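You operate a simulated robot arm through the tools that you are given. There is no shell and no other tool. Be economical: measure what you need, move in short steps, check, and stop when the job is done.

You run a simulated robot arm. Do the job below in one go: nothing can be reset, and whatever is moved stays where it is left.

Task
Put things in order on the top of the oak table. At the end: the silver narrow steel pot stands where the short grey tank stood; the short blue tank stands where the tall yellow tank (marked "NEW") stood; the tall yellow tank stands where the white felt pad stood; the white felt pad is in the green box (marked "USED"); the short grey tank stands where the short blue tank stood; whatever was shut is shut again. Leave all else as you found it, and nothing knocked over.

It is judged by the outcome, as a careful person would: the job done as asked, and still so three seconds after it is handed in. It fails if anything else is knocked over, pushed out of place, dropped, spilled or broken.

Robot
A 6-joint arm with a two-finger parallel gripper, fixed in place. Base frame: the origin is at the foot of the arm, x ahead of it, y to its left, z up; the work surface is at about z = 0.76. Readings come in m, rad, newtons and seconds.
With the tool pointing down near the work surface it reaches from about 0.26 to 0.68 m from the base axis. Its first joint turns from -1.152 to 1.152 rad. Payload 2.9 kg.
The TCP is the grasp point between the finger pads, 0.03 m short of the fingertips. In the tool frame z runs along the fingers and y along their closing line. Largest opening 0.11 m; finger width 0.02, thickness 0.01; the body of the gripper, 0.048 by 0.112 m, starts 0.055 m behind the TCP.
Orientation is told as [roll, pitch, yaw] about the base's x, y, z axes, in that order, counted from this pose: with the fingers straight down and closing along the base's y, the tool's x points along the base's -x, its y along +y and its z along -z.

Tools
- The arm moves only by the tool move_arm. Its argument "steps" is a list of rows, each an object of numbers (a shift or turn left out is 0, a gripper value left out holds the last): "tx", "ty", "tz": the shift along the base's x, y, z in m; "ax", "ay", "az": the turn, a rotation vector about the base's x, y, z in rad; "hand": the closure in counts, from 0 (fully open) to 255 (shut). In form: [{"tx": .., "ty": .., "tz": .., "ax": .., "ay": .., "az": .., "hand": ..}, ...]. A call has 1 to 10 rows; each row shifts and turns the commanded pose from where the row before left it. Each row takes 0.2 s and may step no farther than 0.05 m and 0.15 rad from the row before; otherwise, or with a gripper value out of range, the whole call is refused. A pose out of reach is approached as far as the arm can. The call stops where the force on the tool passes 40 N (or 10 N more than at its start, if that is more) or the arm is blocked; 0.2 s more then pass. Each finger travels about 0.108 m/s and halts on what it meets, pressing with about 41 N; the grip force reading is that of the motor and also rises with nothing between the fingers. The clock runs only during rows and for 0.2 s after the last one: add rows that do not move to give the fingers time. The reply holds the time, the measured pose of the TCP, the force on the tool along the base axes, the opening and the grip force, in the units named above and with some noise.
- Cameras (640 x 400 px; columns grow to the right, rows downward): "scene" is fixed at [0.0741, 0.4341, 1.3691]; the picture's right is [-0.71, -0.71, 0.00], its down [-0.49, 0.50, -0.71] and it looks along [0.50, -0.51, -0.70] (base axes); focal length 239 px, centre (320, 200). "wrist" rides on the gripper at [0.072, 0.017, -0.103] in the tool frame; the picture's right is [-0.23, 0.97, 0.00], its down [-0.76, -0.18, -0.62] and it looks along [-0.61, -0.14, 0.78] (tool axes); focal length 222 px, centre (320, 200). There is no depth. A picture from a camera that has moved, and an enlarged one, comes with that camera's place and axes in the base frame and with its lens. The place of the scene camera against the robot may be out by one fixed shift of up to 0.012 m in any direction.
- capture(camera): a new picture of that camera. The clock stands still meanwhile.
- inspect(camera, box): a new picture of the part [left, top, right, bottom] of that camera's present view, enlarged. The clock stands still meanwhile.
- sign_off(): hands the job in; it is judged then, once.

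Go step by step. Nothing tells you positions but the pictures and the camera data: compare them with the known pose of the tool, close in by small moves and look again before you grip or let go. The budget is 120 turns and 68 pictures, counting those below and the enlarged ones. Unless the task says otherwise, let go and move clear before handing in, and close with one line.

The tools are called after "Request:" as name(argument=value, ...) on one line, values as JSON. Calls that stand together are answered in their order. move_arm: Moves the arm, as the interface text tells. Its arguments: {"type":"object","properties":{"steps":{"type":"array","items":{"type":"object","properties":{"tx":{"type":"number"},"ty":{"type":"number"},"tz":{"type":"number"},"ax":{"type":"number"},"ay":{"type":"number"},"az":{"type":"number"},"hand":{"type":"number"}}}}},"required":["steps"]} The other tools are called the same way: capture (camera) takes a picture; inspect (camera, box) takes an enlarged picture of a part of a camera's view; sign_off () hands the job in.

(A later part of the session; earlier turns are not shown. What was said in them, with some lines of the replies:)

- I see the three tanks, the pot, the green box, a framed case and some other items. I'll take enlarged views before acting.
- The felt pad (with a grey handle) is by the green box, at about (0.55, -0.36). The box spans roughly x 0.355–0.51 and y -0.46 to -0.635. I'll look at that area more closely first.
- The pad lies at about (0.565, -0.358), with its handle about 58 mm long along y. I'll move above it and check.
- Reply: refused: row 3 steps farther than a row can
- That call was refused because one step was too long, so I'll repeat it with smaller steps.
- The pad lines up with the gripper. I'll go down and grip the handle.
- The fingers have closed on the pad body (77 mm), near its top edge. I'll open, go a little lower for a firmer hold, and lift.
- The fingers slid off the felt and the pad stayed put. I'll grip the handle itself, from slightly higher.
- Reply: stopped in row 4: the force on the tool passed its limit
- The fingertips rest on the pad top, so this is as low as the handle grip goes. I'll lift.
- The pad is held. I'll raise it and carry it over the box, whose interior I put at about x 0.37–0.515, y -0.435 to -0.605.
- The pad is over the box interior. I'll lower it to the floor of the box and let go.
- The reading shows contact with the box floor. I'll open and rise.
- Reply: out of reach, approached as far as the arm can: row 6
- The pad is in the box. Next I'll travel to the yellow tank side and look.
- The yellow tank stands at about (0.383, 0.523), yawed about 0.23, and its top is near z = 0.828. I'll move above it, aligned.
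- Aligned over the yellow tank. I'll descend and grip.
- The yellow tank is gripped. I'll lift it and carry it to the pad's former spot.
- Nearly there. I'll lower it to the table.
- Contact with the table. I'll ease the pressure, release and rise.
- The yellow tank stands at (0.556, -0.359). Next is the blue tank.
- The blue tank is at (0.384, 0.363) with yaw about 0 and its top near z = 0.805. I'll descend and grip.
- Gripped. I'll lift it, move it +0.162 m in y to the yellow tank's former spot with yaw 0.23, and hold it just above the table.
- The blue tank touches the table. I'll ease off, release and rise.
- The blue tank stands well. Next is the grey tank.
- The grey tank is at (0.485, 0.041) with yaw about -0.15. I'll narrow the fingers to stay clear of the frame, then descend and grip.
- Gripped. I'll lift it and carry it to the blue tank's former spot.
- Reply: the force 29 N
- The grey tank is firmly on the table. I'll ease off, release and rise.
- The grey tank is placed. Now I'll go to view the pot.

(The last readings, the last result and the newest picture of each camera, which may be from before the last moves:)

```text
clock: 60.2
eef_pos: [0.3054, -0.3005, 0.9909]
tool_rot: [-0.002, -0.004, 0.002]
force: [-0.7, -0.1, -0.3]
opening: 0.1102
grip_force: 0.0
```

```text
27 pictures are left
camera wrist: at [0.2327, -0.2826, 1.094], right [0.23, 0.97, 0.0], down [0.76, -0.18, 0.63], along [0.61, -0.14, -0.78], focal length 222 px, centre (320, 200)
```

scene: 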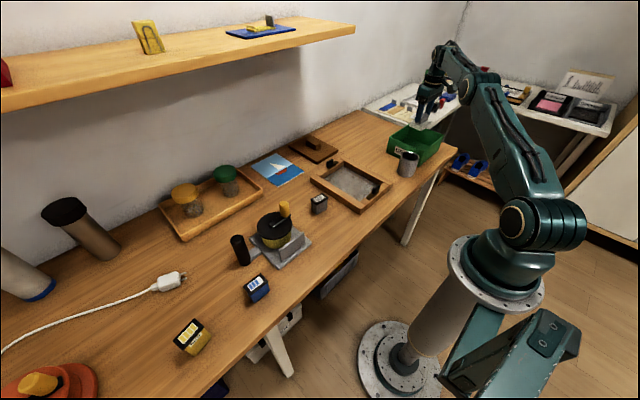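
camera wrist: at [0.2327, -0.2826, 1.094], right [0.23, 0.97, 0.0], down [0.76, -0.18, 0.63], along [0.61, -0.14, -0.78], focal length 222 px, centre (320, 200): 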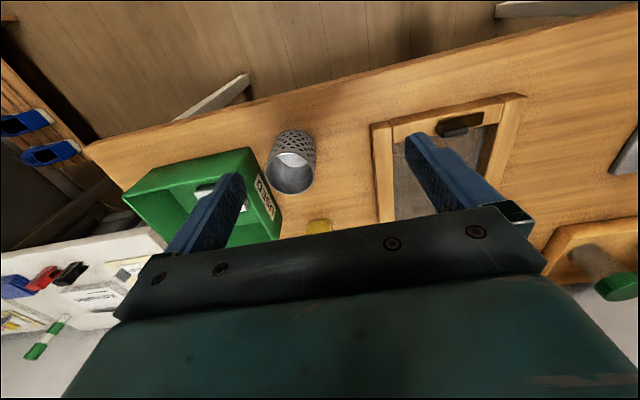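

Request:
inspect(camera="wrist", box=[230, 110, 360, 210])

```text
4.00 times, centred on (295, 160) of wrist
camera zoom: at [0.2327, -0.2826, 1.094], right [0.23, 0.97, 0.0], down [0.76, -0.18, 0.63], along [0.61, -0.14, -0.78], focal length 888 px, centre (420, 360)
```

zoom: 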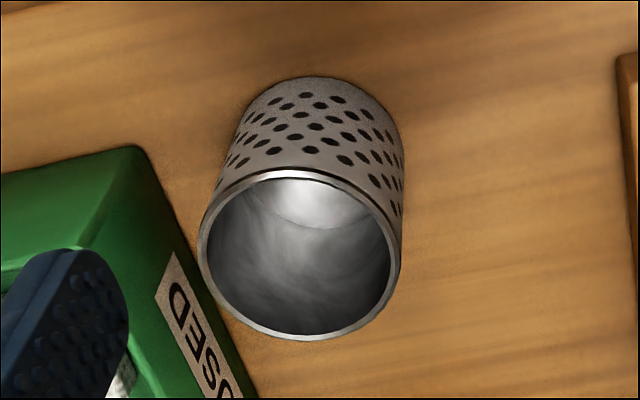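

The pot's centre is at about (0.380, -0.355), its diameter about 0.068 m and its rim near z = 0.84. I'll go above it with narrowed fingers to stay clear of the box.

Request:
move_arm(steps=[{"tx": 0.0373, "ty": -0.0273, "hand": 50}, {"tx": 0.0373, "ty": -0.0273}, {"tz": -0.04}, {"tz": -0.03}, {}])

Request:
capture(camera="wrist")

```text
clock: 61.4
eef_pos: [0.3797, -0.3527, 0.9217]
tool_rot: [-0.001, -0.004, -0.001]
force: [0.5, 0.0, 0.5]
opening: 0.0884
grip_force: 0.0
```

```text
25 pictures are left
camera wrist: at [0.3079, -0.3354, 1.0243], right [0.23, 0.97, 0.0], down [0.76, -0.18, 0.63], along [0.61, -0.14, -0.78], focal length 222 px, centre (320, 200)
```

wrist: 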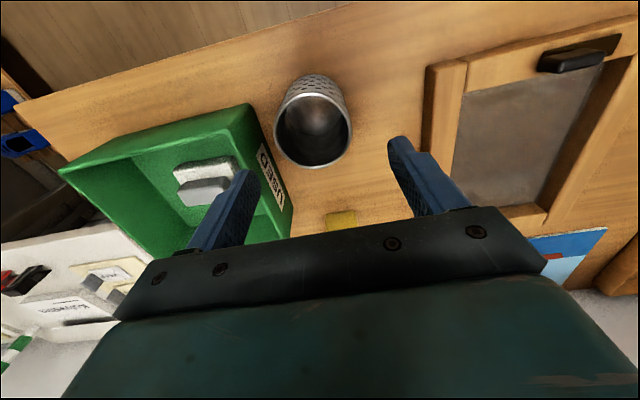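

Request:
move_arm(steps=[{"tx": -0.002, "ty": -0.0025, "tz": -0.03}, {"tz": -0.03}, {"tz": -0.025}, {"tz": -0.02}, {}, {"hand": 130}, {"hand": 255}, {}, {}])

Request:
capture(camera="wrist")

```text
clock: 63.4
eef_pos: [0.3781, -0.3563, 0.8166]
tool_rot: [-0.001, -0.002, -0.001]
force: [0.7, -0.3, -0.6]
opening: 0.0665
grip_force: 41.0
```

```text
24 pictures are left
camera wrist: at [0.3058, -0.3383, 0.9204], right [0.23, 0.97, 0.0], down [0.76, -0.18, 0.63], along [0.61, -0.14, -0.78], focal length 222 px, centre (320, 200)
```

wrist: 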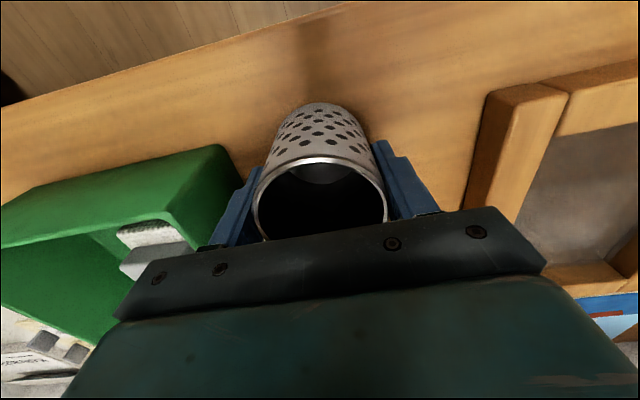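

Gripped. I'll lift the pot and carry it to the grey tank's former spot (0.485, 0.041).

Request:
move_arm(steps=[{"tz": 0.02}, {"tz": 0.045}, {"tz": 0.045}, {"tz": 0.01}, {"tx": 0.012, "ty": 0.0443}, {"tx": 0.012, "ty": 0.0443}, {"tx": 0.012, "ty": 0.0443}, {"tx": 0.012, "ty": 0.0443}, {"tx": 0.012, "ty": 0.0443}, {"tx": 0.012, "ty": 0.0443}])

Request:
move_arm(steps=[{"tx": 0.012, "ty": 0.0443}, {"tx": 0.012, "ty": 0.0443}, {"tx": 0.01, "ty": 0.0443}, {"tz": -0.04}, {"tz": -0.04}, {"tz": -0.015}, {}])

Request:
capture(camera="wrist")

Request:
inspect(camera="scene", box=[250, 130, 410, 240])

```text
clock: 65.6
eef_pos: [0.4464, -0.0888, 0.9387]
tool_rot: [-0.002, -0.003, -0.001]
force: [-0.3, 0.1, -3.7]
opening: 0.0665
grip_force: 40.9
```

```text
clock: 67.2
eef_pos: [0.4813, 0.0441, 0.843]
tool_rot: [-0.003, -0.003, 0.0]
force: [0.6, -0.4, -3.9]
opening: 0.0665
grip_force: 40.4
```

```text
23 pictures are left
camera wrist: at [0.409, 0.0613, 0.9464], right [0.23, 0.97, 0.0], down [0.76, -0.18, 0.63], along [0.61, -0.14, -0.78], focal length 222 px, centre (320, 200)
```

wrist: 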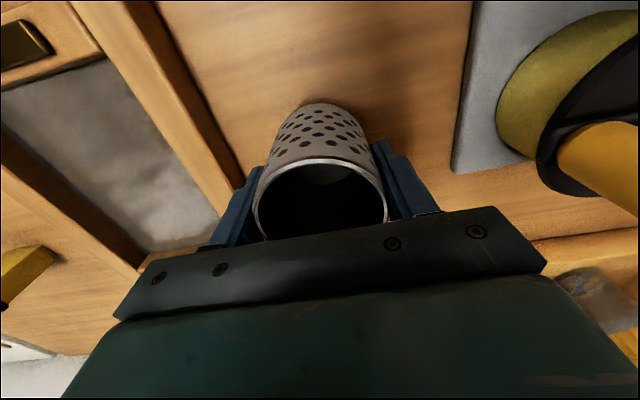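

```text
3.64 times, centred on (330, 185) of scene
camera zoom: at [0.0742, 0.4341, 1.3691], right [-0.71, -0.71, 0.0], down [-0.49, 0.5, -0.71], along [0.5, -0.51, -0.7], focal length 870 px, centre (284, 254)
```

zoom: 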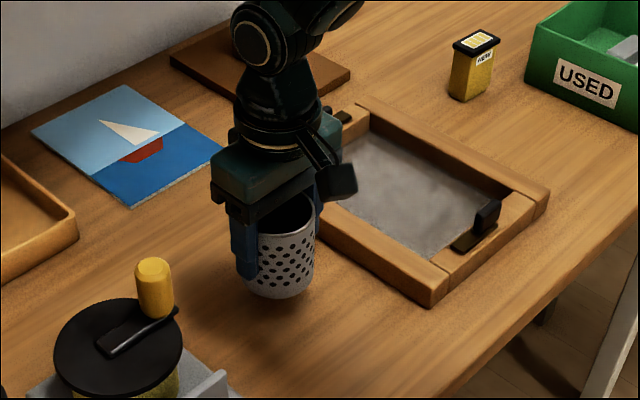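

Request:
move_arm(steps=[{"tx": 0.002, "ty": -0.001, "tz": -0.015}, {"tz": -0.006}, {"tz": -0.003}, {"tz": -0.001}, {}])

```text
clock: 68.4
eef_pos: [0.4823, 0.0412, 0.8176]
tool_rot: [-0.002, -0.004, 0.0]
force: [-1.0, -0.2, -3.0]
opening: 0.0664
grip_force: 40.7
```

Request:
move_arm(steps=[{"tz": -0.0015}, {"tz": -0.001}, {}])

```text
clock: 69.2
eef_pos: [0.4847, 0.0416, 0.8168]
tool_rot: [-0.001, -0.006, 0.0]
force: [-8.4, -3.0, 31.9]
opening: 0.0663
grip_force: 41.0
```

The pot is on the table. I'll ease off, open partway and rise straight up.

Request:
move_arm(steps=[{"tz": 0.002}, {"hand": 80}, {"hand": 50}, {}, {"tz": 0.02}, {"tz": 0.04}, {"tz": 0.045}, {"tz": 0.045}, {"tx": -0.04}, {"tx": -0.04}])

Request:
capture(camera="wrist")

Request:
capture(camera="scene")

```text
clock: 71.4
eef_pos: [0.4025, 0.042, 0.9668]
tool_rot: [-0.003, -0.003, 0.0]
force: [-0.3, -0.7, -0.9]
opening: 0.0887
grip_force: 0.1
```

```text
21 pictures are left
camera wrist: at [0.3306, 0.0609, 1.0704], right [0.23, 0.97, 0.0], down [0.76, -0.18, 0.63], along [0.61, -0.14, -0.78], focal length 222 px, centre (320, 200)
```

wrist: 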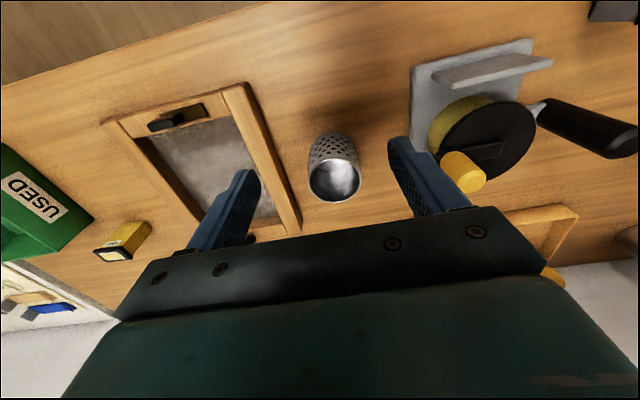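

```text
20 pictures are left
```

scene: 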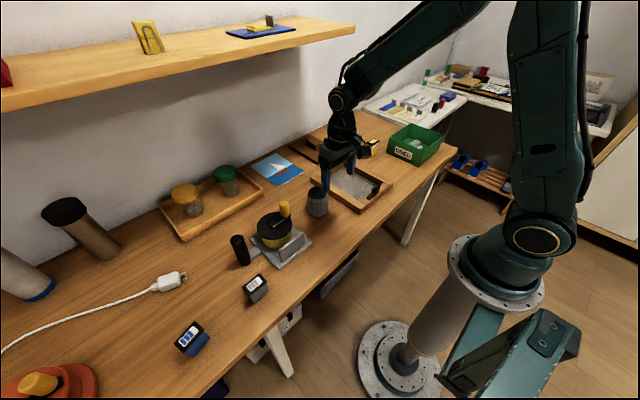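

Everything stands where asked: pot, tanks and pad are in place, nothing was opened, and the arm is clear. I'm handing in.

Request:
sign_off()

```text
The job is handed in.
```

The job is handed in: the pot and the three tanks stand on their asked-for spots, the felt pad is in the green box, nothing was opened, and the last pictures show nothing else moved.
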